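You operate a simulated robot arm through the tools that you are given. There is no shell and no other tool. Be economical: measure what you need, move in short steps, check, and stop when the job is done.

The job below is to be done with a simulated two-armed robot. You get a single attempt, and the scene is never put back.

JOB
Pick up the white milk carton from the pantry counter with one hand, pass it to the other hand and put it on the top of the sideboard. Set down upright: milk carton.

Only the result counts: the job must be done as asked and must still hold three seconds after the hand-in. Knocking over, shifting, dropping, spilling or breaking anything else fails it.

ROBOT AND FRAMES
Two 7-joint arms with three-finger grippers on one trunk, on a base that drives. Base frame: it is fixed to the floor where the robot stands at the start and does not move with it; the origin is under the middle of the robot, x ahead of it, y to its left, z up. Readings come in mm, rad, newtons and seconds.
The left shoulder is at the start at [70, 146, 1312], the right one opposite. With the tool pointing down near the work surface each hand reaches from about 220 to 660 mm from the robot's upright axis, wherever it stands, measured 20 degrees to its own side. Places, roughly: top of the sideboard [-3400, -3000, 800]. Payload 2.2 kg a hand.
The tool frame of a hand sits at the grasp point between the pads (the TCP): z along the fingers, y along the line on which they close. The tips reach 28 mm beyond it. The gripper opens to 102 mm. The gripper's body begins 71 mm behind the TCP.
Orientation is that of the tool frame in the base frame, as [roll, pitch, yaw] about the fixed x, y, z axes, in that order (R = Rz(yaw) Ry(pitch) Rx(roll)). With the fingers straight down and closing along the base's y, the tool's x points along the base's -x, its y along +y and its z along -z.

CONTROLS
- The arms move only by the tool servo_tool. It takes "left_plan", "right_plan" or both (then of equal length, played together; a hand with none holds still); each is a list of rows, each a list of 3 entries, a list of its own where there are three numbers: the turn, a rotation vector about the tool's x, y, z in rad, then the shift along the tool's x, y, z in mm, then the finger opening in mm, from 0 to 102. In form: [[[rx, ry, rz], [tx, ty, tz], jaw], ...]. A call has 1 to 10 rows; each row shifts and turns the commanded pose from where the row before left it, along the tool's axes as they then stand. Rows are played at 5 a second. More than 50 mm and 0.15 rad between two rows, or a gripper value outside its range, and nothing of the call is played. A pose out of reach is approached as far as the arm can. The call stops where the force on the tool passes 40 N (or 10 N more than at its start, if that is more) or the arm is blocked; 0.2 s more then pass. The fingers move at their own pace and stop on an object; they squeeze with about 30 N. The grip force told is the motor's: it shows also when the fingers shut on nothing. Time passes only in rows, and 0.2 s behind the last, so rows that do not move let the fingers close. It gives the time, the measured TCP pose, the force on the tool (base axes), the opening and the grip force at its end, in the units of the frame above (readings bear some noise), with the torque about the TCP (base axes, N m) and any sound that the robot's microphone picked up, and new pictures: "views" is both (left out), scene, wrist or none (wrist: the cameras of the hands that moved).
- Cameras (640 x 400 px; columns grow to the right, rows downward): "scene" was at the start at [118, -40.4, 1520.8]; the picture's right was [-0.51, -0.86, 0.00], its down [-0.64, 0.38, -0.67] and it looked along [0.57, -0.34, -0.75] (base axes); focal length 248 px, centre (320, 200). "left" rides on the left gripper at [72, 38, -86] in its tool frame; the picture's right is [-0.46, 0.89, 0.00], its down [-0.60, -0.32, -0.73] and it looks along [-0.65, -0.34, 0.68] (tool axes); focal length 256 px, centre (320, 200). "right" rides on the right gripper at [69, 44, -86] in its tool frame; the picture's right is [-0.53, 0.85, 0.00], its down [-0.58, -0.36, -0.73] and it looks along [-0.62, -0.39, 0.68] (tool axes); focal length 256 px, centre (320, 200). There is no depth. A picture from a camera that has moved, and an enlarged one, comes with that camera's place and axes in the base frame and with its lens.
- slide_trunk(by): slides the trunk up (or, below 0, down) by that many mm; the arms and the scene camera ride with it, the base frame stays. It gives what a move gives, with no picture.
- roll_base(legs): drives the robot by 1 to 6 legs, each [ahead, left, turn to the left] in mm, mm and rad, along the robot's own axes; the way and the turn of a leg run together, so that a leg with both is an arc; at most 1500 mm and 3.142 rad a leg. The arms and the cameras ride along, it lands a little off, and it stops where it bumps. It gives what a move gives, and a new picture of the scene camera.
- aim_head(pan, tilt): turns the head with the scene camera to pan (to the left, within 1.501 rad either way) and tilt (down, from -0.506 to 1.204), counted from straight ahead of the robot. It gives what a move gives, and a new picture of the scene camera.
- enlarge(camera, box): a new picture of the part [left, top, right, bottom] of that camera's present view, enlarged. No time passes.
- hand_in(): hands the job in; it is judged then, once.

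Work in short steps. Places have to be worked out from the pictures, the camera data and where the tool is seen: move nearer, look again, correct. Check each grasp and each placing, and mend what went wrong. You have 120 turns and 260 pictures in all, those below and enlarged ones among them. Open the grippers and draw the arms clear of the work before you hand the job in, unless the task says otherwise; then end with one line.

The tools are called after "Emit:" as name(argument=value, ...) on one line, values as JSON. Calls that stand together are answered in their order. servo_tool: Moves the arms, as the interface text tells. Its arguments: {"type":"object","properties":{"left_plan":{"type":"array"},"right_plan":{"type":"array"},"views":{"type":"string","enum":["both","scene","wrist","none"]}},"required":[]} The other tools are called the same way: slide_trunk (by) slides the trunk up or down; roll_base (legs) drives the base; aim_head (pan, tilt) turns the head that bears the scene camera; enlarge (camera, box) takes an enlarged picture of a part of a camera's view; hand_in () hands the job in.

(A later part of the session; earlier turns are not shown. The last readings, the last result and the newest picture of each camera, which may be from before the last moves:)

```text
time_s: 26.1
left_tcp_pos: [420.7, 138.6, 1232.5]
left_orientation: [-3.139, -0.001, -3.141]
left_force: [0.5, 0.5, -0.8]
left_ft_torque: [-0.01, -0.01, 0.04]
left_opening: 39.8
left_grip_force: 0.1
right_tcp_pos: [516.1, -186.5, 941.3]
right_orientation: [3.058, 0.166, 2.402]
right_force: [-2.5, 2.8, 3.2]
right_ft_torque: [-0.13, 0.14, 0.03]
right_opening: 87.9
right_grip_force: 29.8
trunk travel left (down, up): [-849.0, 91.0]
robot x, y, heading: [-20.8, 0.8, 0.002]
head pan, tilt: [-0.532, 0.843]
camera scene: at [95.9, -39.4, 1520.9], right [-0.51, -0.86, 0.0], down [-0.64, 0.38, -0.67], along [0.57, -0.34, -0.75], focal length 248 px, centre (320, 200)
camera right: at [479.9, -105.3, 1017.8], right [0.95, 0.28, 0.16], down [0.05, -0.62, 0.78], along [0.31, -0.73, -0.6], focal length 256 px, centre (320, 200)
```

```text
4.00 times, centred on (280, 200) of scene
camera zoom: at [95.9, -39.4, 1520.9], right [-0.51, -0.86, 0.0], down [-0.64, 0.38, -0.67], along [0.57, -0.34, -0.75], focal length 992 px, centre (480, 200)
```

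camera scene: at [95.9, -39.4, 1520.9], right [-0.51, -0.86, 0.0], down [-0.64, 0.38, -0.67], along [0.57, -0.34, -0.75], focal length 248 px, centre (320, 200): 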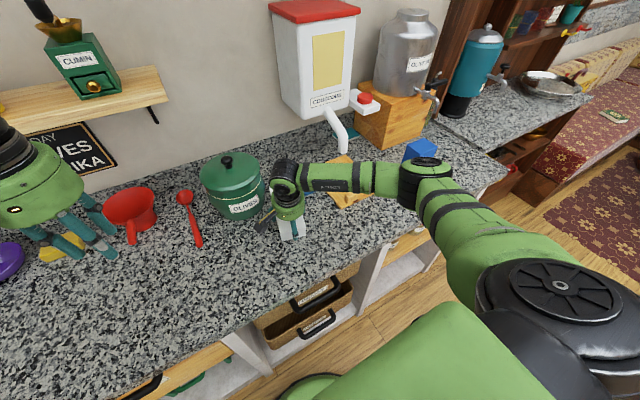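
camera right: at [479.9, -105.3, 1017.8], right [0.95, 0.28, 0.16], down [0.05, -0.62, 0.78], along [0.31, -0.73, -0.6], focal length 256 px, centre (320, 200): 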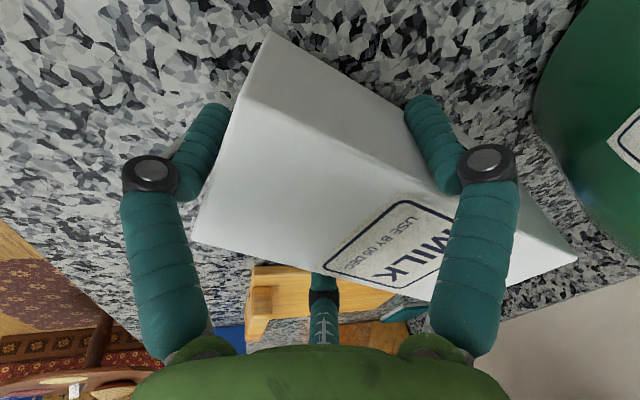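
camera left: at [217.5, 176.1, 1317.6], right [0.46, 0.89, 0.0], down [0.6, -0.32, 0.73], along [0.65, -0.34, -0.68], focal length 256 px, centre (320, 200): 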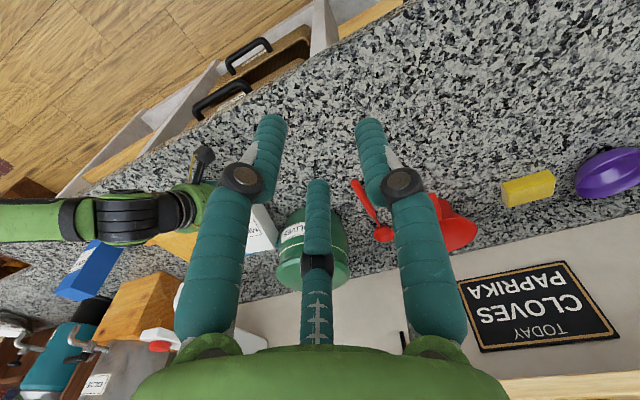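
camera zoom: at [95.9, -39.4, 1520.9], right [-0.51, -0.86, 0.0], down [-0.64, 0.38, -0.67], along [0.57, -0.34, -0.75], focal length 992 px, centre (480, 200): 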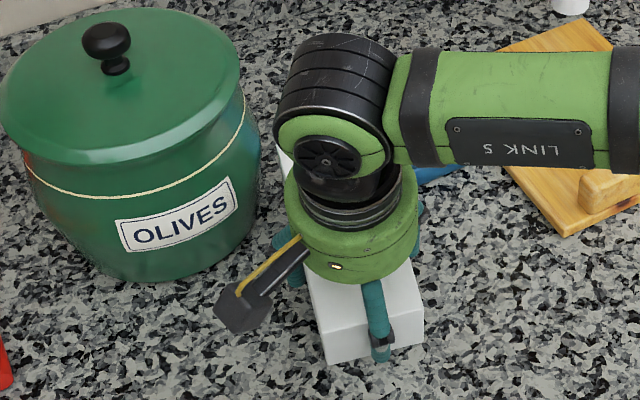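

Firm grip at 88 mm. I lift straight up slowly.

Emit:
servo_tool(right_plan=[[[0, 0, 0], [-2, 1, -12], 50], [[0, 0, 0], [-3.3, 1.6, -20], 50], [[0, 0, 0], [-4.1, 2.1, -24.6], 50], [[0, 0, 0], [-4.1, 2.1, -24.6], 50], [[0, 0, 0], [-4.1, 2.1, -24.6], 50], [[0, 0, 0], [-4.1, 2.1, -24.6], 50], [[0, 0, 0], [0, 0, 0], 50]])

Emit:
enlarge(camera="scene", box=[200, 130, 360, 250])

```text
time_s: 27.7
left_tcp_pos: [421.9, 137.2, 1231.7]
left_orientation: [3.141, -0.002, 3.142]
left_force: [-0.5, 0.4, 0.3]
left_ft_torque: [0.03, 0.04, -0.02]
left_opening: 40.1
left_grip_force: 0.1
right_tcp_pos: [520.4, -189.4, 1071.4]
right_orientation: [3.057, 0.164, 2.401]
right_force: [0.8, 0.1, -6.3]
right_ft_torque: [0.04, 0.21, 0.02]
right_opening: 87.9
right_grip_force: 29.5
trunk travel left (down, up): [-849.0, 91.0]
robot x, y, heading: [-17.8, 0.8, -0.002]
head pan, tilt: [-0.532, 0.843]
camera scene: at [98.5, -41.0, 1520.6], right [-0.51, -0.86, 0.0], down [-0.64, 0.38, -0.66], along [0.57, -0.34, -0.75], focal length 248 px, centre (320, 200)
camera right: at [483.0, -108.4, 1149.1], right [0.95, 0.27, 0.16], down [0.05, -0.62, 0.78], along [0.31, -0.73, -0.6], focal length 256 px, centre (320, 200)
```

scene: 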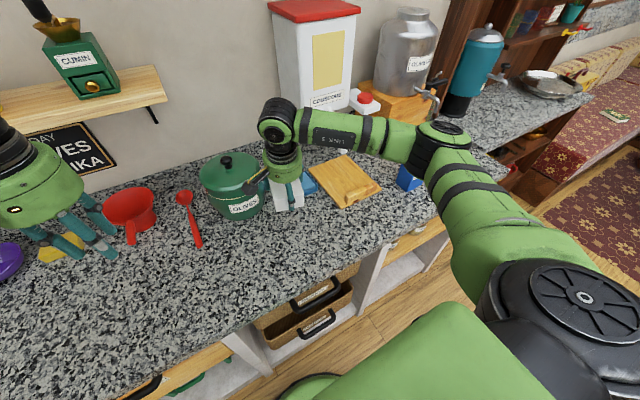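
right: 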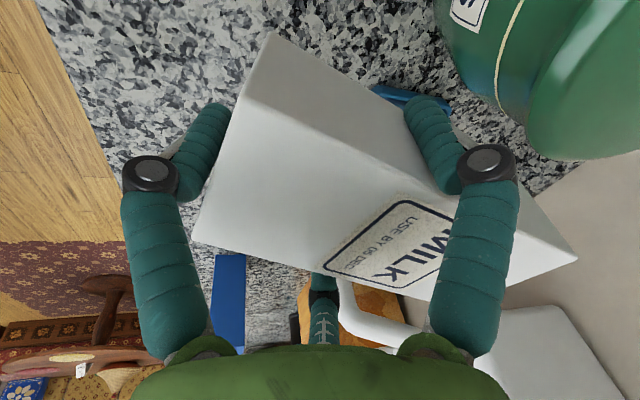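

```text
3.33 times, centred on (280, 190) of scene
camera zoom: at [98.5, -41.0, 1520.6], right [-0.51, -0.86, 0.0], down [-0.64, 0.38, -0.66], along [0.57, -0.34, -0.75], focal length 827 px, centre (453, 233)
```

zoom: 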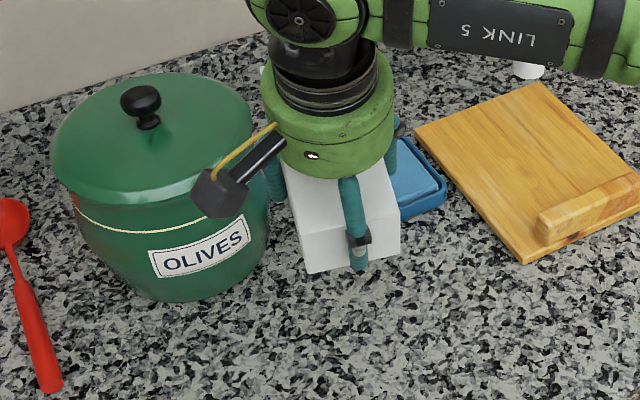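

The carton is held (about 6.3 N) and the tray stayed put. I back the base 250 mm away from the counter before turning the carton upright.

Emit:
roll_base(legs=[[-250, 0, 0]])

Emit:
servo_tool(right_plan=[[[-0.069, -0.1195, 0], [0, 0, 0], 50], [[-0.069, -0.1195, 0], [0, 0, 0], 50], [[-0.069, -0.1195, 0], [0, 0, 0], 50], [[-0.069, -0.1195, 0], [0, 0, 0], 50], [[-0.069, -0.1195, 0], [0, 0, 0], 50], [[0, 0, 0], [0, 0, 0], 50]])

```text
time_s: 29.5
left_tcp_pos: [176.6, 136.6, 1231.2]
left_orientation: [-3.141, -0.003, 3.138]
left_force: [0.7, 0.8, 0.2]
left_ft_torque: [-0.01, 0.02, 0.03]
left_opening: 40.2
left_grip_force: 0.0
right_tcp_pos: [272.5, -190.9, 1069.5]
right_orientation: [3.059, 0.162, 2.401]
right_force: [-0.2, 0.3, -5.5]
right_ft_torque: [0.06, 0.21, -0.02]
right_opening: 87.9
right_grip_force: 30.2
trunk travel left (down, up): [-849.0, 91.0]
robot x, y, heading: [-271.5, 1.3, -0.004]
head pan, tilt: [-0.532, 0.843]
camera scene: at [-147.3, -40.7, 1520.4], right [-0.51, -0.86, 0.0], down [-0.64, 0.38, -0.66], along [0.57, -0.34, -0.75], focal length 248 px, centre (320, 200)
```

scene: 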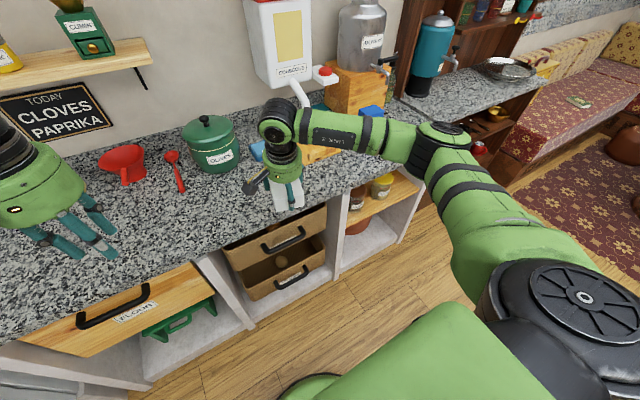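

```text
time_s: 30.9
left_tcp_pos: [173.4, 137.5, 1231.3]
left_orientation: [3.141, -0.002, 3.14]
left_force: [0.2, -0.4, -0.6]
left_ft_torque: [0.0, 0.0, 0.0]
left_opening: 39.9
left_grip_force: 0.1
right_tcp_pos: [269.6, -189.0, 1071.4]
right_orientation: [2.611, 0.732, 2.201]
right_force: [-0.3, 0.9, -5.0]
right_ft_torque: [0.01, 0.13, -0.01]
right_opening: 87.9
right_grip_force: 29.8
trunk travel left (down, up): [-849.0, 91.0]
robot x, y, heading: [-269.9, 0.9, -0.0]
head pan, tilt: [-0.532, 0.843]
camera scene: at [-150.4, -40.6, 1520.7], right [-0.51, -0.86, 0.0], down [-0.64, 0.38, -0.66], along [0.57, -0.34, -0.75], focal length 248 px, centre (320, 200)
camera right: at [197.4, -101.1, 1097.1], right [0.65, 0.34, 0.68], down [-0.48, -0.51, 0.72], along [0.59, -0.79, -0.17], focal length 256 px, centre (320, 200)
```

scene: 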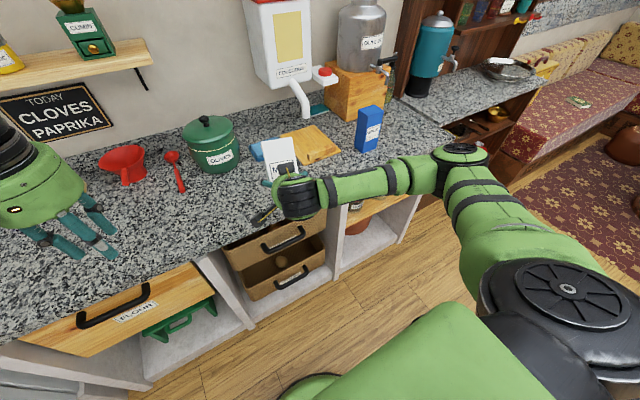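
right: 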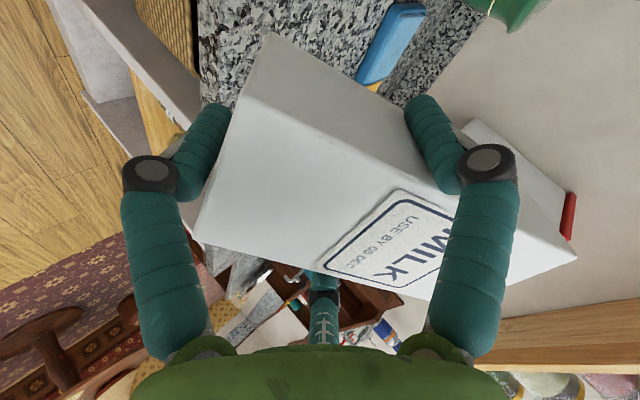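

Halfway rotated with a stable grip. I complete the turn to upright.

Emit:
servo_tool(right_plan=[[[-0.069, -0.1195, 0], [0, 0, 0], 50], [[-0.069, -0.1195, 0], [0, 0, 0], 50], [[-0.069, -0.1195, 0], [0, 0, 0], 50], [[-0.069, -0.1195, 0], [0, 0, 0], 50], [[-0.069, -0.1195, 0], [0, 0, 0], 50], [[0, 0, 0], [0, 0, 0], 50]])

Emit:
enlarge(camera="scene", box=[200, 100, 360, 240])

```text
time_s: 32.3
left_tcp_pos: [172.5, 137.5, 1230.4]
left_orientation: [3.141, -0.001, 3.141]
left_force: [0.7, -0.2, 0.7]
left_ft_torque: [-0.05, 0.0, 0.03]
left_opening: 40.0
left_grip_force: 0.0
right_tcp_pos: [271.4, -134.1, 1097.5]
right_orientation: [1.923, 1.026, 1.666]
right_force: [0.2, -0.1, -4.9]
right_ft_torque: [0.02, 0.05, -0.03]
right_opening: 88.4
right_grip_force: 29.9
right hand out of reach, approached as far as the arm can: row 1, 2, 4, 5
trunk travel left (down, up): [-849.0, 91.0]
robot x, y, heading: [-268.0, 2.3, 0.0]
head pan, tilt: [-0.532, 0.843]
camera scene: at [-150.5, -39.8, 1520.7], right [-0.51, -0.86, 0.0], down [-0.64, 0.38, -0.66], along [0.57, -0.34, -0.75], focal length 248 px, centre (320, 200)
camera right: at [197.1, -46.0, 1074.4], right [0.25, 0.43, 0.87], down [-0.77, -0.45, 0.45], along [0.58, -0.79, 0.21], focal length 256 px, centre (320, 200)
```

scene: 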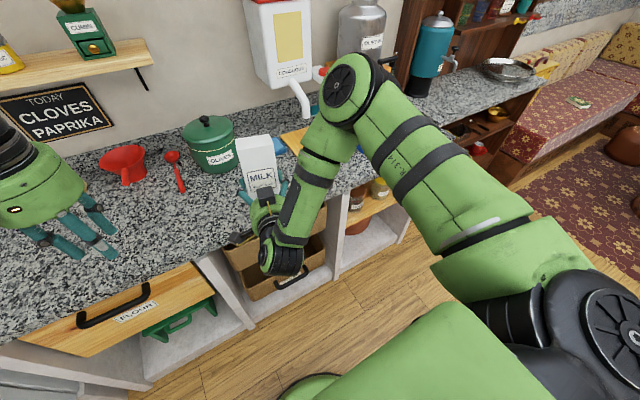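
right: 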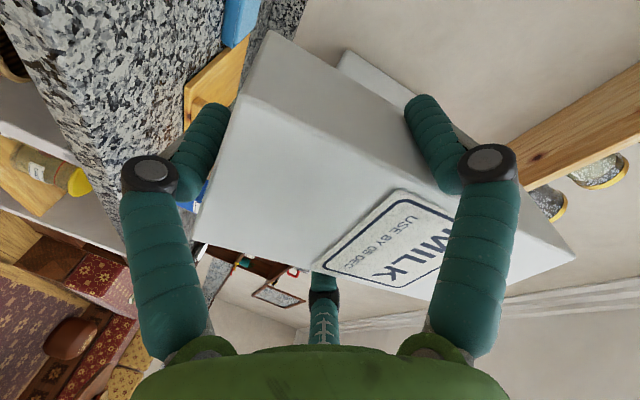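

```text
2.86 times, centred on (280, 170) of scene
camera zoom: at [-150.5, -39.8, 1520.7], right [-0.51, -0.86, 0.0], down [-0.64, 0.38, -0.66], along [0.57, -0.34, -0.75], focal length 708 px, centre (434, 286)
```

zoom: 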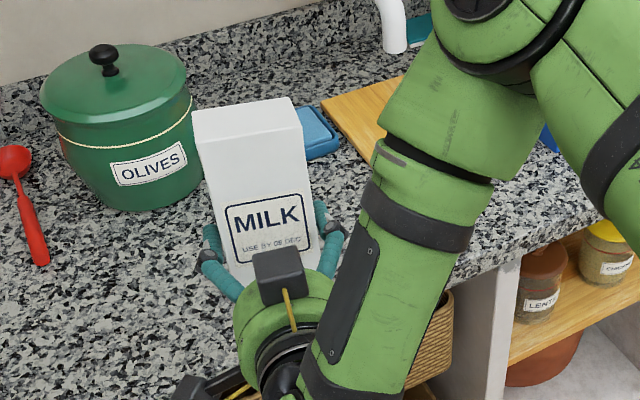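

The carton still leans about 10° forward (arm near a limit here). I move it forward and toward the middle while finishing the rotation.

Emit:
servo_tool(right_plan=[[[-0.0225, -0.039, 0], [9.6, 20.6, 10.3], 50], [[-0.0225, -0.039, 0], [9.6, 20.6, 10.3], 50], [[-0.0225, -0.039, 0], [9.6, 20.6, 10.3], 50], [[-0.0225, -0.039, 0], [9.6, 20.6, 10.3], 50], [[0, 0, 0], [0, 0, 0], 50]], views="scene")

```text
time_s: 33.5
left_tcp_pos: [174.3, 136.9, 1231.3]
left_orientation: [3.141, -0.002, 3.141]
left_force: [1.1, 0.4, 0.3]
left_ft_torque: [-0.01, 0.0, 0.0]
left_opening: 39.7
left_grip_force: 0.1
right_tcp_pos: [330.4, -55.5, 1097.9]
right_orientation: [1.568, 1.049, 1.365]
right_force: [0.5, -0.8, -4.7]
right_ft_torque: [-0.01, 0.03, 0.01]
right_opening: 88.3
right_grip_force: 30.2
trunk travel left (down, up): [-849.0, 91.0]
robot x, y, heading: [-271.0, 1.2, -0.001]
head pan, tilt: [-0.532, 0.843]
camera scene: at [-150.3, -40.7, 1520.7], right [-0.51, -0.86, 0.0], down [-0.64, 0.38, -0.66], along [0.57, -0.34, -0.75], focal length 248 px, centre (320, 200)
```

scene: 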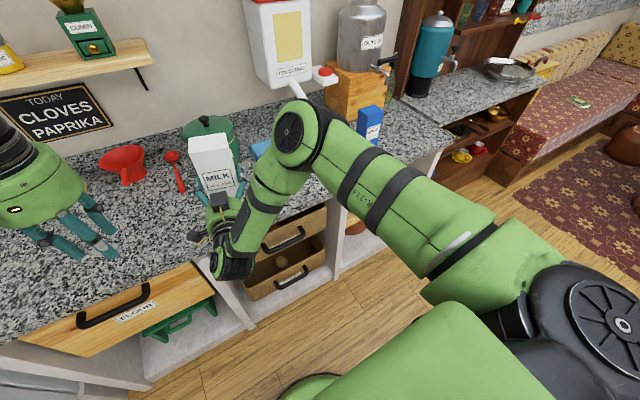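

Now the hand frame says the carton is upright (yaw about -0.2). I check it closely in the picture before bringing the left hand over it.

Emit:
enlarge(camera="scene", box=[160, 110, 280, 230])

Emit:
enlarge(camera="left", box=[0, 0, 640, 400])

```text
3.33 times, centred on (220, 170) of scene
camera zoom: at [-150.3, -40.7, 1520.7], right [-0.51, -0.86, 0.0], down [-0.64, 0.38, -0.66], along [0.57, -0.34, -0.75], focal length 827 px, centre (653, 300)
```

zoom: 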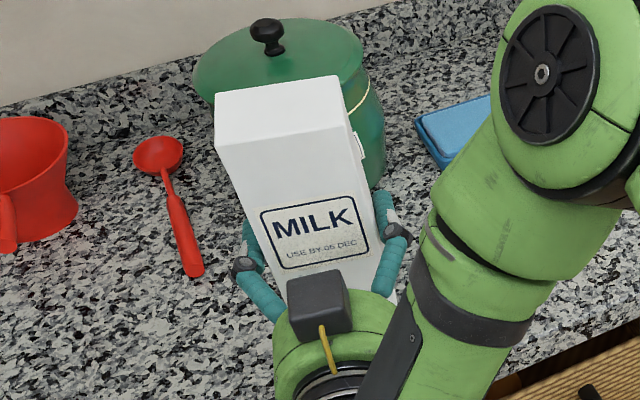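

```text
1.00 times, centred on (320, 200) of left (not enlarged: the box is as wide or as high as the picture)
camera zoom: at [100.9, 175.5, 1317.3], right [0.47, 0.88, 0.0], down [0.6, -0.32, 0.73], along [0.65, -0.34, -0.68], focal length 256 px, centre (320, 200)
```

zoom: 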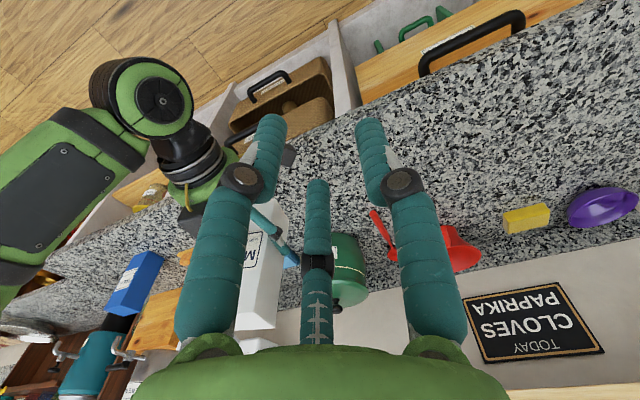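

The carton is upright with its top at about [340, -60, 1210]. I raise the left hand, open it, yaw it by -0.2 and bring it over the carton.

Emit:
servo_tool(left_plan=[[[0, 0, 0.1], [0, 0, -45], 102], [[0, 0, 0.1], [0, 0, -45], 102], [[0, 0, 0], [-33.7, -26.7, -10], 102], [[0, 0, 0], [-33.7, -26.7, 0], 102], [[0, 0, 0], [-33.7, -26.7, 0], 102], [[0, 0, 0], [-33.7, -26.7, 0], 102], [[0, 0, 0], [-33.7, -26.7, 0], 102], [[0, 0, 0], [-33.7, -26.7, 0], 102], [[0, 0, 0], [0, 0, 0], 102]])

```text
time_s: 35.5
left_tcp_pos: [288.2, -25.8, 1313.0]
left_orientation: [3.141, -0.001, 2.939]
left_force: [-0.8, 0.2, 0.6]
left_ft_torque: [0.01, -0.03, 0.02]
left_opening: 102.1
left_grip_force: 0.0
left hand out of reach, approached as far as the arm can: row 7, 8
right_tcp_pos: [330.8, -54.7, 1098.3]
right_orientation: [1.564, 1.049, 1.364]
right_force: [0.8, -0.2, -5.1]
right_ft_torque: [0.01, 0.05, 0.02]
right_opening: 88.1
right_grip_force: 30.2
trunk travel left (down, up): [-849.0, 91.0]
robot x, y, heading: [-269.6, 1.0, -0.004]
head pan, tilt: [-0.532, 0.843]
camera scene: at [-150.7, -41.7, 1520.7], right [-0.51, -0.86, 0.0], down [-0.64, 0.38, -0.66], along [0.57, -0.34, -0.75], focal length 248 px, centre (320, 200)
camera left: at [224.4, 25.9, 1398.6], right [0.63, 0.77, 0.0], down [0.53, -0.43, 0.73], along [0.57, -0.46, -0.68], focal length 256 px, centre (320, 200)
```

scene: 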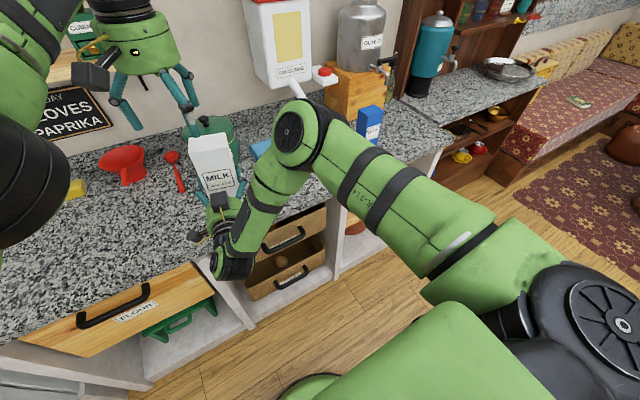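
left: 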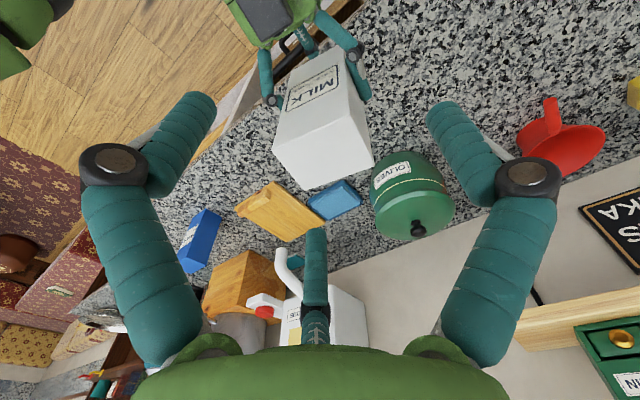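

The left arm runs out of reach this high. I back the base another 150 mm and lower the right hand so the handover happens lower.

Emit:
roll_base(legs=[[-150, 0, 0]])

Emit:
servo_tool(right_plan=[[[0, 0, 0], [19.0, -10.9, 0], 50], [[0, 0, 0], [19.0, -10.9, 0], 50], [[0, 0, 0], [19.0, -10.9, 0], 50], [[0, 0, 0], [19.0, -10.9, 0], 50], [[0, 0, 0], [19.0, -10.9, 0], 50], [[0, 0, 0], [19.0, -10.9, 0], 50], [[0, 0, 0], [0, 0, 0], 50]], views="scene")

Emit:
enlarge(camera="left", box=[200, 0, 440, 200])

```text
time_s: 36.9
left_tcp_pos: [141.8, -25.1, 1311.0]
left_orientation: [-3.141, -0.004, 2.942]
left_force: [0.8, -0.1, -0.3]
left_ft_torque: [-0.04, 0.03, 0.0]
left_opening: 102.2
left_grip_force: 0.1
right_tcp_pos: [183.4, -54.9, 1095.1]
right_orientation: [1.571, 1.051, 1.371]
right_force: [0.6, 0.0, -4.7]
right_ft_torque: [-0.03, 0.01, 0.01]
right_opening: 88.2
right_grip_force: 30.1
trunk travel left (down, up): [-849.0, 91.0]
robot x, y, heading: [-422.0, -0.4, -0.006]
head pan, tilt: [-0.532, 0.843]
camera scene: at [-296.2, -40.4, 1520.3], right [-0.51, -0.86, 0.0], down [-0.65, 0.38, -0.66], along [0.57, -0.34, -0.75], focal length 248 px, centre (320, 200)
```

scene: 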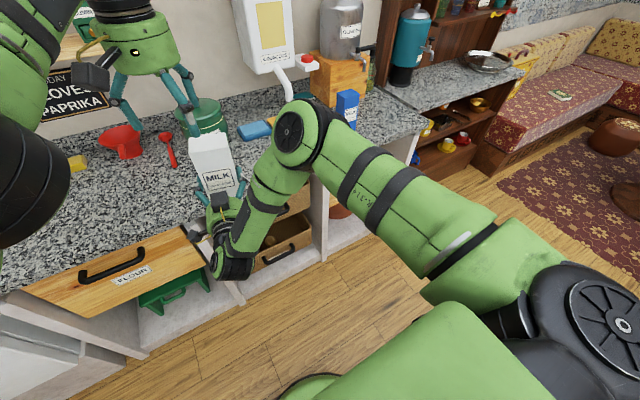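

```text
time_s: 38.5
left_tcp_pos: [137.6, -25.2, 1312.3]
left_orientation: [3.141, -0.003, 2.939]
left_force: [-0.5, -0.3, 0.2]
left_ft_torque: [-0.01, 0.0, 0.03]
left_opening: 102.0
left_grip_force: 0.0
right_tcp_pos: [168.9, -8.7, 1016.2]
right_orientation: [1.583, 1.05, 1.372]
right_force: [1.0, 0.0, -4.7]
right_ft_torque: [0.02, 0.02, 0.0]
right_opening: 88.1
right_grip_force: 30.6
right hand out of reach, approached as far as the arm can: row 2, 3, 4, 5, 6
trunk travel left (down, up): [-849.0, 91.0]
robot x, y, heading: [-417.1, -0.2, -0.003]
head pan, tilt: [-0.532, 0.843]
camera scene: at [-300.5, -40.3, 1520.7], right [-0.51, -0.86, 0.0], down [-0.64, 0.38, -0.66], along [0.57, -0.34, -0.75], focal length 248 px, centre (320, 200)
```

scene: 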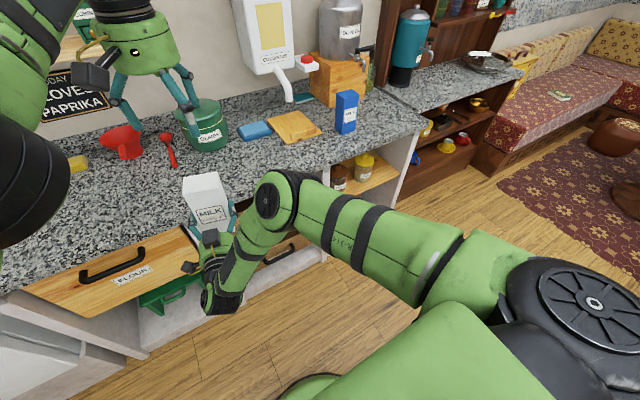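

```text
2.00 times, centred on (320, 100) of left
camera zoom: at [74.6, 27.6, 1398.3], right [0.63, 0.78, 0.0], down [0.53, -0.43, 0.73], along [0.57, -0.46, -0.68], focal length 512 px, centre (320, 400)
```

zoom: 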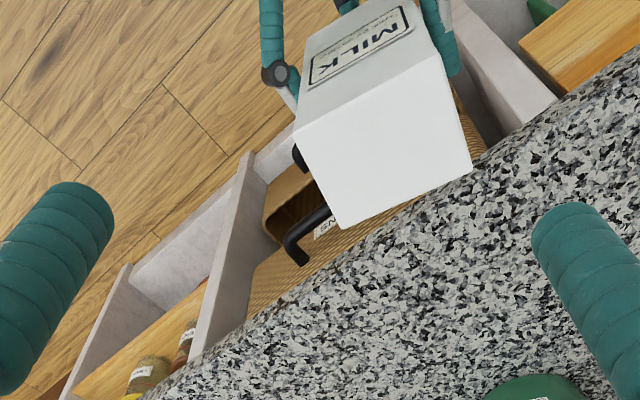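

Carton upright, top centre computed at [179, -12, ~1126]. I move the left hand over it and down to just above the top.

Emit:
servo_tool(left_plan=[[[0, 0, 0], [-37.6, 21, 0], 102], [[0, 0, 0], [0, 0, 45], 102], [[0, 0, 0], [0, 0, 45], 102], [[0, 0, 0], [0, 0, 40], 102], [[0, 0, 0], [0, 0, 0], 102]])

Emit:
enlarge(camera="scene", box=[130, 80, 290, 300])

```text
time_s: 39.7
left_tcp_pos: [149.7, -7.6, 1172.7]
left_orientation: [-3.141, -0.003, 2.941]
left_force: [-0.7, -0.9, 0.1]
left_ft_torque: [-0.03, -0.03, -0.02]
left_opening: 102.0
left_grip_force: 0.0
left hand out of reach, approached as far as the arm can: row 1
right_tcp_pos: [169.5, -8.5, 1015.7]
right_orientation: [1.583, 1.05, 1.373]
right_force: [0.1, -0.9, -6.3]
right_ft_torque: [0.03, 0.03, -0.03]
right_opening: 87.9
right_grip_force: 30.0
trunk travel left (down, up): [-849.0, 91.0]
robot x, y, heading: [-413.3, 1.5, -0.006]
head pan, tilt: [-0.532, 0.843]
camera scene: at [-299.9, -39.5, 1520.7], right [-0.51, -0.86, 0.0], down [-0.64, 0.38, -0.66], along [0.57, -0.34, -0.75], focal length 248 px, centre (320, 200)
camera left: at [87.1, 45.4, 1258.8], right [0.63, 0.78, 0.0], down [0.53, -0.43, 0.73], along [0.57, -0.46, -0.68], focal length 256 px, centre (320, 200)
```

scene: 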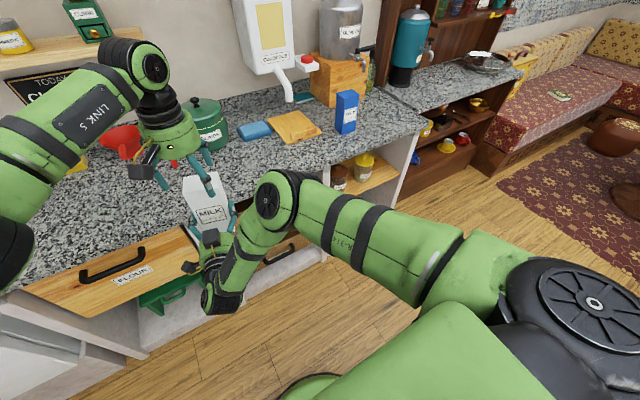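
left: 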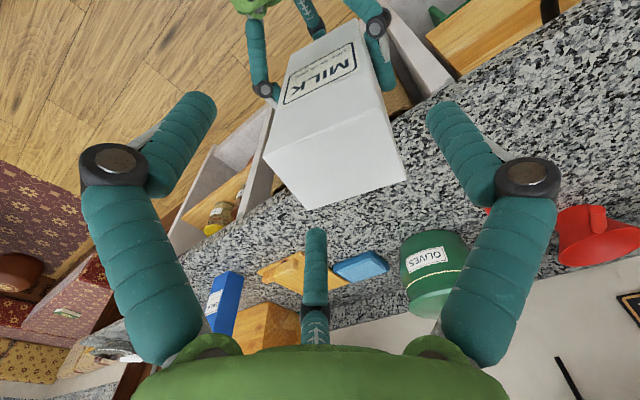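

```text
1.82 times, centred on (210, 190) of scene
camera zoom: at [-299.9, -39.5, 1520.7], right [-0.51, -0.86, 0.0], down [-0.64, 0.38, -0.66], along [0.57, -0.34, -0.75], focal length 451 px, centre (520, 218)
```

zoom: 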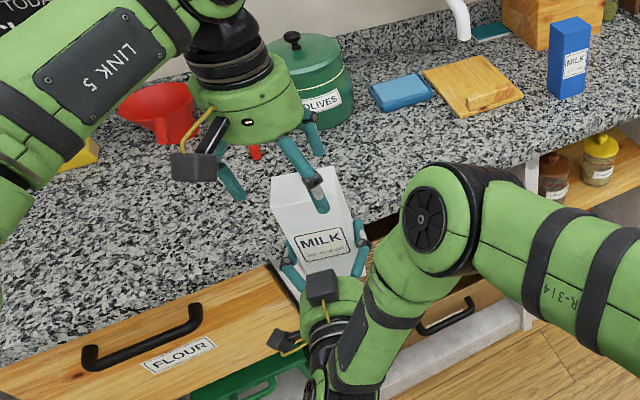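

The row-1 shift was cut short by reach, so I take a zoomed look to get the remaining offset.

Emit:
enlarge(camera="left", box=[230, 20, 430, 220])

```text
2.00 times, centred on (330, 120) of left
camera zoom: at [87.1, 45.4, 1258.8], right [0.63, 0.78, 0.0], down [0.53, -0.43, 0.73], along [0.57, -0.46, -0.68], focal length 512 px, centre (300, 360)
```

zoom: 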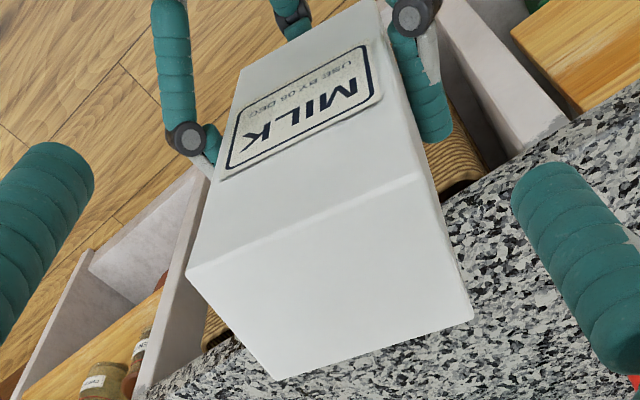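

The carton top centre comes out at [178, -13, ~1130]. I shift the left hand 29 mm forward to centre on it.

Emit:
servo_tool(left_plan=[[[0, 0, 0], [-15, 0, 0], 102], [[0, 0, 0], [-14, 0, 0], 102], [[0, 0, 0], [0, 0, 0], 102]], views="wrist")

```text
time_s: 40.5
left_tcp_pos: [177.3, -11.2, 1172.8]
left_orientation: [3.141, 0.0, 2.94]
left_force: [-0.5, 0.2, 0.0]
left_ft_torque: [0.0, 0.0, -0.01]
left_opening: 102.1
left_grip_force: 0.1
right_tcp_pos: [168.9, -8.5, 1014.7]
right_orientation: [1.581, 1.051, 1.37]
right_force: [0.7, -0.3, -5.6]
right_ft_torque: [0.0, 0.05, -0.01]
right_opening: 88.0
right_grip_force: 29.8
trunk travel left (down, up): [-849.0, 91.0]
robot x, y, heading: [-418.7, 0.6, -0.003]
head pan, tilt: [-0.532, 0.843]
camera left: at [114.3, 40.1, 1260.3], right [0.63, 0.78, 0.0], down [0.53, -0.43, 0.73], along [0.57, -0.46, -0.68], focal length 256 px, centre (320, 200)
```

left: 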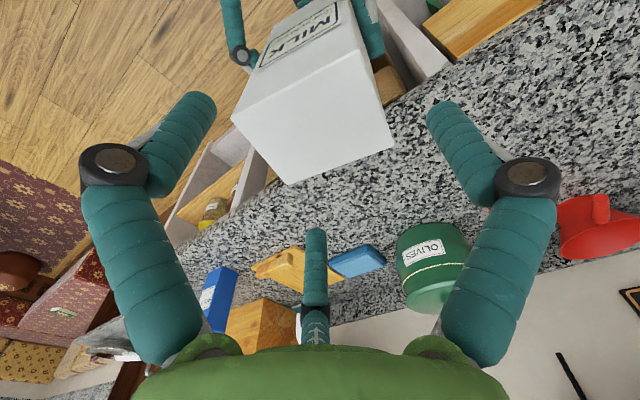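

Centred within 2 mm. I lower the left hand so its fingers straddle the top ~45 mm of the carton.

Emit:
servo_tool(left_plan=[[[0, 0, 0], [0, -1.5, 15], 102], [[0, 0, 0], [0, 0, 15], 102], [[0, 0, 0], [0, 0, 15], 102], [[0, 0, 0], [0, 0, 15], 102], [[0, 0, 0], [0, 0, 0], 102]])

Emit:
enlarge(camera="scene", box=[130, 110, 290, 310])

```text
time_s: 41.7
left_tcp_pos: [178.9, -13.9, 1112.9]
left_orientation: [-3.141, -0.002, 2.94]
left_force: [0.8, 0.3, 0.9]
left_ft_torque: [-0.02, 0.04, 0.01]
left_opening: 102.0
left_grip_force: 0.0
right_tcp_pos: [169.3, -9.0, 1014.9]
right_orientation: [1.581, 1.052, 1.37]
right_force: [-0.2, -0.4, -5.1]
right_ft_torque: [0.02, 0.03, 0.05]
right_opening: 88.0
right_grip_force: 29.8
trunk travel left (down, up): [-849.0, 91.0]
robot x, y, heading: [-418.3, -0.8, -0.001]
head pan, tilt: [-0.532, 0.843]
camera scene: at [-300.5, -40.0, 1520.7], right [-0.51, -0.86, 0.0], down [-0.64, 0.38, -0.66], along [0.57, -0.34, -0.75], focal length 248 px, centre (320, 200)
camera left: at [115.2, 38.1, 1199.1], right [0.63, 0.78, 0.0], down [0.53, -0.43, 0.73], along [0.57, -0.46, -0.68], focal length 256 px, centre (320, 200)
```

scene: 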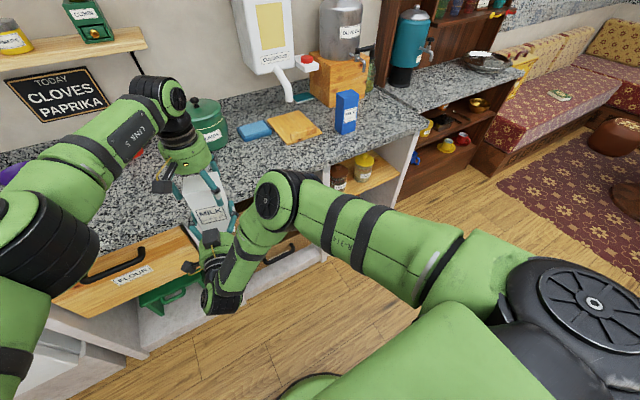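
left: 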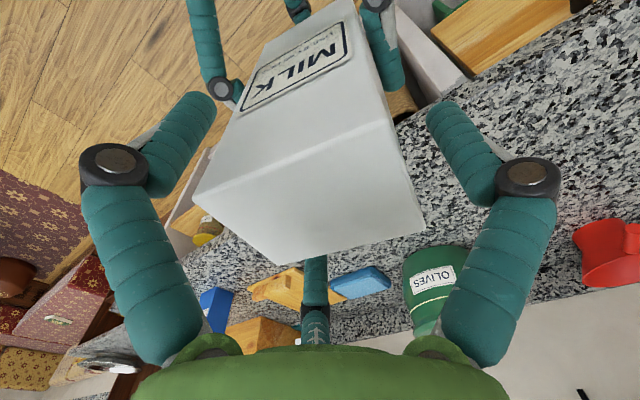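

```text
2.00 times, centred on (210, 210) of scene
camera zoom: at [-300.5, -40.0, 1520.7], right [-0.51, -0.86, 0.0], down [-0.64, 0.38, -0.66], along [0.57, -0.34, -0.75], focal length 496 px, centre (540, 180)
```

zoom: 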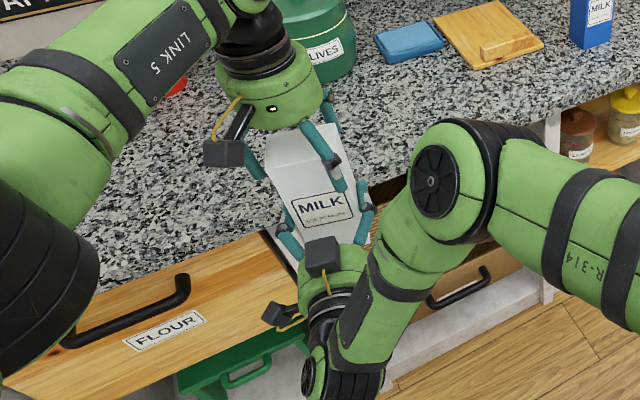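

The three left fingers straddle the carton top. I close the left hand on it while the right still holds.

Emit:
servo_tool(left_plan=[[[0, 0, 0], [0, 0, 0], 90], [[0, 0, 0], [0, 0, 0], 78], [[0, 0, 0], [0, 0, 0], 65], [[0, 0, 0], [0, 0, 0], 50], [[0, 0, 0], [0, 0, 0], 40], [[0, 0, 0], [0, 0, 0], 40]])

Emit:
enlarge(camera="scene", box=[130, 110, 290, 310])

```text
time_s: 43.1
left_tcp_pos: [176.4, -12.1, 1114.5]
left_orientation: [3.138, -0.013, 2.944]
left_force: [-23.8, 15.8, 10.7]
left_ft_torque: [0.44, 1.2, -0.3]
left_opening: 68.6
left_grip_force: 30.1
right_tcp_pos: [168.9, -10.7, 1012.6]
right_orientation: [1.588, 1.051, 1.371]
right_force: [24.3, -15.0, -15.4]
right_ft_torque: [1.12, 1.34, 0.14]
right_opening: 88.0
right_grip_force: 29.7
trunk travel left (down, up): [-849.0, 91.0]
robot x, y, heading: [-420.4, -0.9, -0.002]
head pan, tilt: [-0.532, 0.843]
camera scene: at [-300.3, -40.1, 1520.7], right [-0.51, -0.86, 0.0], down [-0.64, 0.38, -0.66], along [0.57, -0.34, -0.75], focal length 248 px, centre (320, 200)
camera left: at [114.3, 39.4, 1200.1], right [0.63, 0.78, 0.0], down [0.54, -0.44, 0.72], along [0.56, -0.46, -0.69], focal length 256 px, centre (320, 200)
```

scene: 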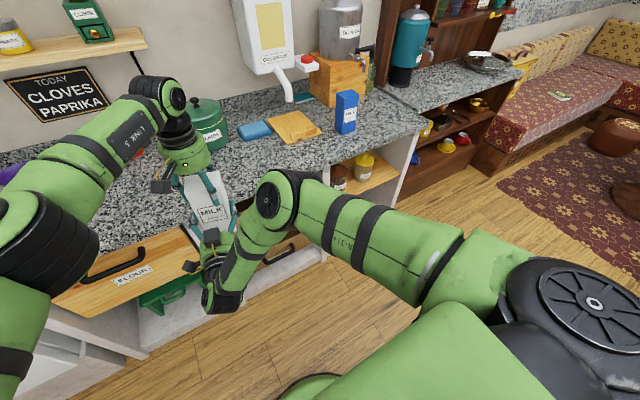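
left: 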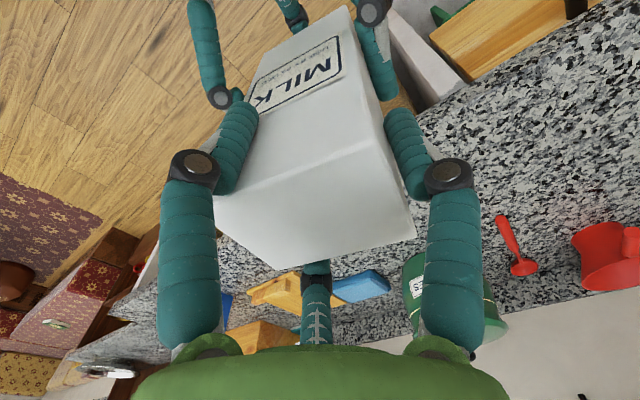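

```text
2.00 times, centred on (210, 210) of scene
camera zoom: at [-300.3, -40.1, 1520.7], right [-0.51, -0.86, 0.0], down [-0.64, 0.38, -0.66], along [0.57, -0.34, -0.75], focal length 496 px, centre (540, 180)
```

zoom: 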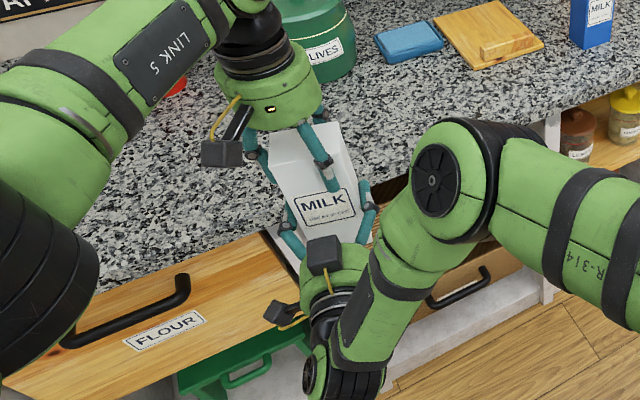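

The left hand grips at 69 mm with 30 N; now I open the right hand.

Emit:
servo_tool(right_plan=[[[0, 0, 0], [0, 0, 0], 95], [[0, 0, 0], [0, 0, 0], 102], [[0, 0, 0], [0, 0, 0], 102]])

Emit:
enlarge(camera="scene", box=[130, 110, 290, 310])

```text
time_s: 43.9
left_tcp_pos: [178.7, -14.5, 1112.8]
left_orientation: [-3.141, 0.001, 2.939]
left_force: [1.3, 3.7, -1.4]
left_ft_torque: [0.33, -0.17, 0.05]
left_opening: 68.4
left_grip_force: 29.7
right_tcp_pos: [168.8, -7.9, 1016.1]
right_orientation: [1.579, 1.051, 1.37]
right_force: [-1.4, -4.1, 1.9]
right_ft_torque: [0.05, -0.08, -0.09]
right_opening: 102.1
right_grip_force: 0.1
trunk travel left (down, up): [-849.0, 91.0]
robot x, y, heading: [-421.6, -1.1, -0.003]
head pan, tilt: [-0.532, 0.843]
camera scene: at [-300.3, -40.0, 1520.7], right [-0.51, -0.86, 0.0], down [-0.64, 0.38, -0.66], along [0.57, -0.34, -0.75], focal length 248 px, centre (320, 200)
camera right: at [99.5, 79.2, 978.2], right [0.1, 0.46, 0.88], down [-0.84, -0.44, 0.32], along [0.54, -0.77, 0.34], focal length 256 px, centre (320, 200)
```

scene: 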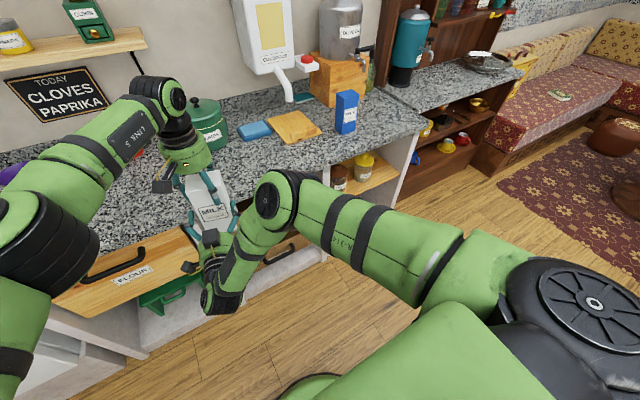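
right: 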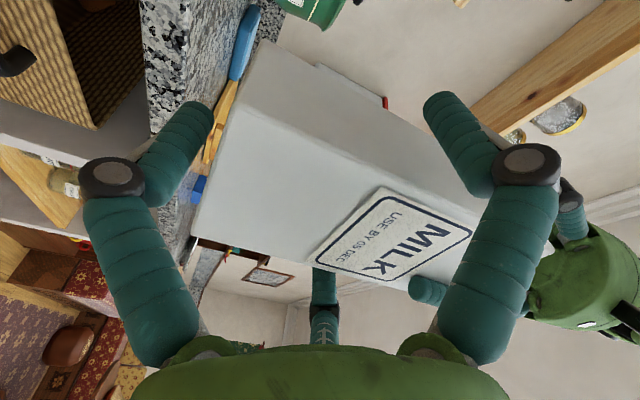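

```text
2.00 times, centred on (210, 210) of scene
camera zoom: at [-300.3, -40.0, 1520.7], right [-0.51, -0.86, 0.0], down [-0.64, 0.38, -0.66], along [0.57, -0.34, -0.75], focal length 496 px, centre (540, 180)
```

zoom: 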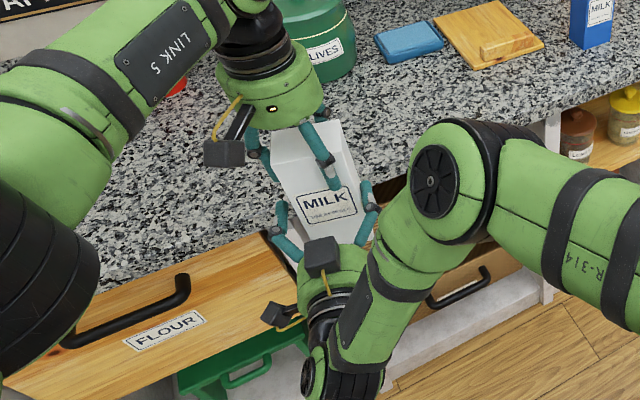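

The right hand is open with only a slight 4 N sideways touch. I ease it 4 mm to -y and draw it straight back off the carton.

Emit:
servo_tool(right_plan=[[[0, 0, 0], [-2, -3.4, 0.8], 102], [[0, 0, 0], [0, 0, -15], 102], [[0, 0, 0], [0, 0, -20], 102], [[0, 0, 0], [0, 0, -25], 102], [[0, 0, 0], [0, 0, 0], 102]])

Emit:
enlarge(camera="scene", box=[130, 110, 290, 310])

```text
time_s: 45.1
left_tcp_pos: [179.1, -15.1, 1113.9]
left_orientation: [3.14, -0.002, 2.94]
left_force: [-0.1, -0.7, -0.8]
left_ft_torque: [0.0, -0.01, 0.01]
left_opening: 68.2
left_grip_force: 30.1
right_tcp_pos: [110.4, 2.3, 1018.0]
right_orientation: [1.568, 1.051, 1.364]
right_force: [0.4, 0.3, -0.5]
right_ft_torque: [0.03, -0.02, 0.04]
right_opening: 101.7
right_grip_force: 0.0
right hand out of reach, approached as far as the arm can: row 1
trunk travel left (down, up): [-849.0, 91.0]
robot x, y, heading: [-422.4, 2.7, 0.001]
head pan, tilt: [-0.532, 0.843]
camera scene: at [-300.1, -40.3, 1520.7], right [-0.51, -0.86, 0.0], down [-0.64, 0.38, -0.66], along [0.57, -0.34, -0.75], focal length 248 px, centre (320, 200)
camera right: at [40.1, 88.4, 981.2], right [0.09, 0.46, 0.88], down [-0.84, -0.44, 0.32], along [0.54, -0.77, 0.34], focal length 256 px, centre (320, 200)
```

scene: 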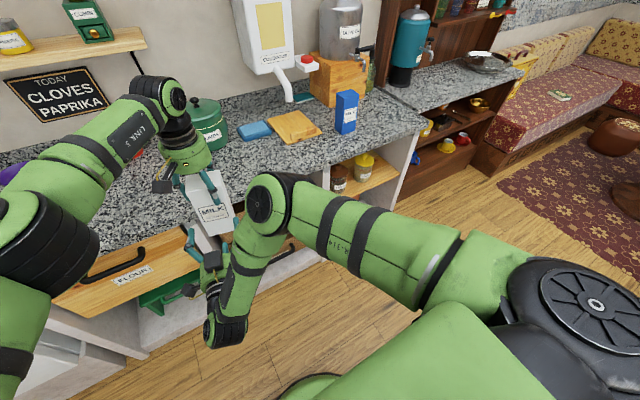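
right: 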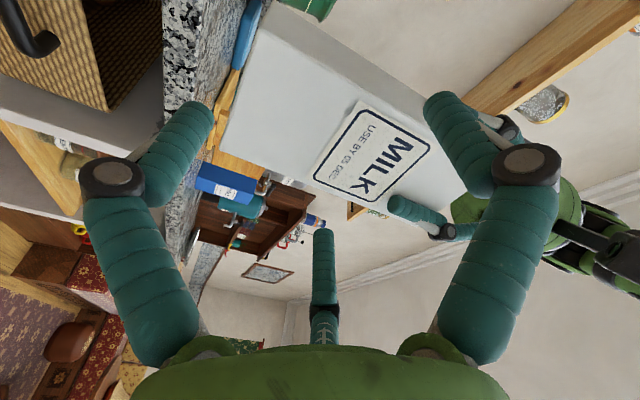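

```text
2.00 times, centred on (210, 210) of scene
camera zoom: at [-300.1, -40.3, 1520.7], right [-0.51, -0.86, 0.0], down [-0.64, 0.38, -0.66], along [0.57, -0.34, -0.75], focal length 496 px, centre (540, 180)
```

zoom: 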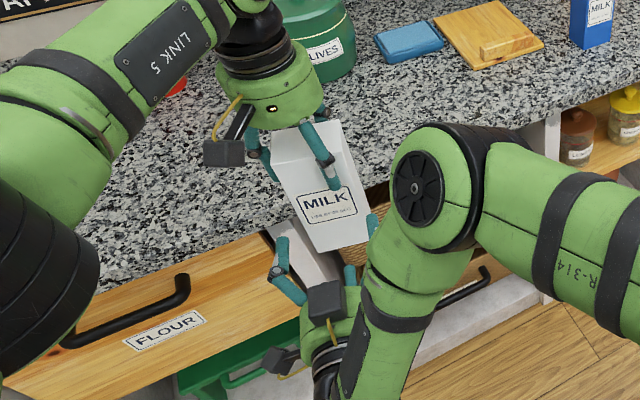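

The carton stays in the left hand, upright and free of the right. I draw the right hand back further and off to the right side.

Emit:
servo_tool(right_plan=[[[0, 0, 0], [0, 0, -25], 102], [[0, 0, 0], [0, 0, -15], 102], [[0, 0, 0], [-10, -30, -2], 102], [[0, 0, 0], [-10, -30, -2], 102], [[0, 0, 0], [-10, -30, -2], 102], [[0, 0, 0], [-10, -30, -2], 102], [[0, 0, 0], [-10, -30, -2], 102], [[0, 0, 0], [0, 0, 0], 102]], views="scene")

```text
time_s: 46.9
left_tcp_pos: [178.7, -13.1, 1113.6]
left_orientation: [-3.141, -0.001, 2.942]
left_force: [-0.1, -0.1, 0.1]
left_ft_torque: [-0.01, -0.06, 0.02]
left_opening: 68.7
left_grip_force: 29.9
right_tcp_pos: [89.8, -54.7, 1040.8]
right_orientation: [1.579, 1.051, 1.372]
right_force: [-0.4, -0.6, -0.5]
right_ft_torque: [0.02, 0.02, 0.02]
right_opening: 101.9
right_grip_force: 0.0
right hand out of reach, approached as far as the arm can: row 3, 4, 5, 6, 7
trunk travel left (down, up): [-849.0, 91.0]
robot x, y, heading: [-422.8, 2.3, 0.001]
head pan, tilt: [-0.532, 0.843]
camera scene: at [-300.6, -39.4, 1520.7], right [-0.51, -0.86, 0.0], down [-0.64, 0.38, -0.66], along [0.57, -0.34, -0.75], focal length 248 px, centre (320, 200)
```

scene: 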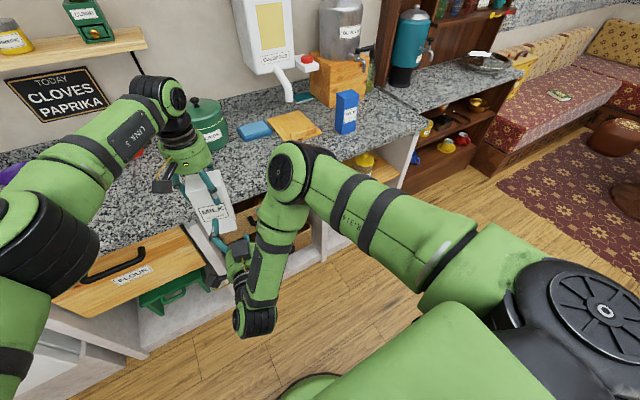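

The right arm is limited in this posture, so I tilt its hand back down while sliding it away to the right, clear of the left hand.

Emit:
servo_tool(right_plan=[[[0.03, 0.052, 0], [-17.5, -30.3, 0], 102], [[0.06, 0.104, 0], [-17.5, -30.3, 0], 102], [[0.069, 0.1195, 0], [-17.5, -30.3, 0], 102], [[0.069, 0.1195, 0], [-17.5, -30.3, 0], 102], [[0.069, 0.1195, 0], [-17.5, -30.3, 0], 102], [[0.069, 0.1195, 0], [-10, -17, 0], 102], [[0.069, 0.1195, 0], [-10, -17, 0], 102], [[0.069, 0.1195, 0], [-10, -17, 0], 102], [[0, 0, 0], [0, 0, 0], 102]], views="scene")

```text
time_s: 48.9
left_tcp_pos: [178.0, -13.6, 1113.0]
left_orientation: [-3.14, -0.002, 2.939]
left_force: [0.1, 1.0, 0.1]
left_ft_torque: [-0.04, 0.02, 0.0]
left_opening: 68.4
left_grip_force: 30.2
right_tcp_pos: [42.3, -262.2, 1055.1]
right_orientation: [2.838, 0.482, 2.342]
right_force: [-0.7, 0.7, -0.1]
right_ft_torque: [-0.01, 0.01, -0.01]
right_opening: 102.2
right_grip_force: 0.1
right hand out of reach, approached as far as the arm can: row 1, 3, 4
trunk travel left (down, up): [-849.0, 91.0]
robot x, y, heading: [-420.9, 2.3, -0.0]
head pan, tilt: [-0.532, 0.843]
camera scene: at [-300.0, -39.4, 1520.7], right [-0.51, -0.86, 0.0], down [-0.64, 0.38, -0.66], along [0.57, -0.34, -0.75], focal length 248 px, centre (320, 200)
```

scene: 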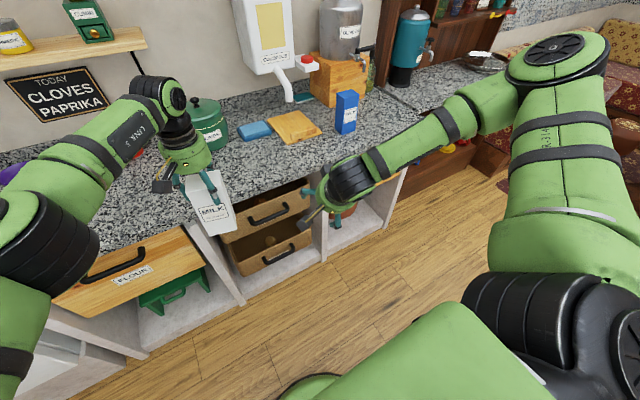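

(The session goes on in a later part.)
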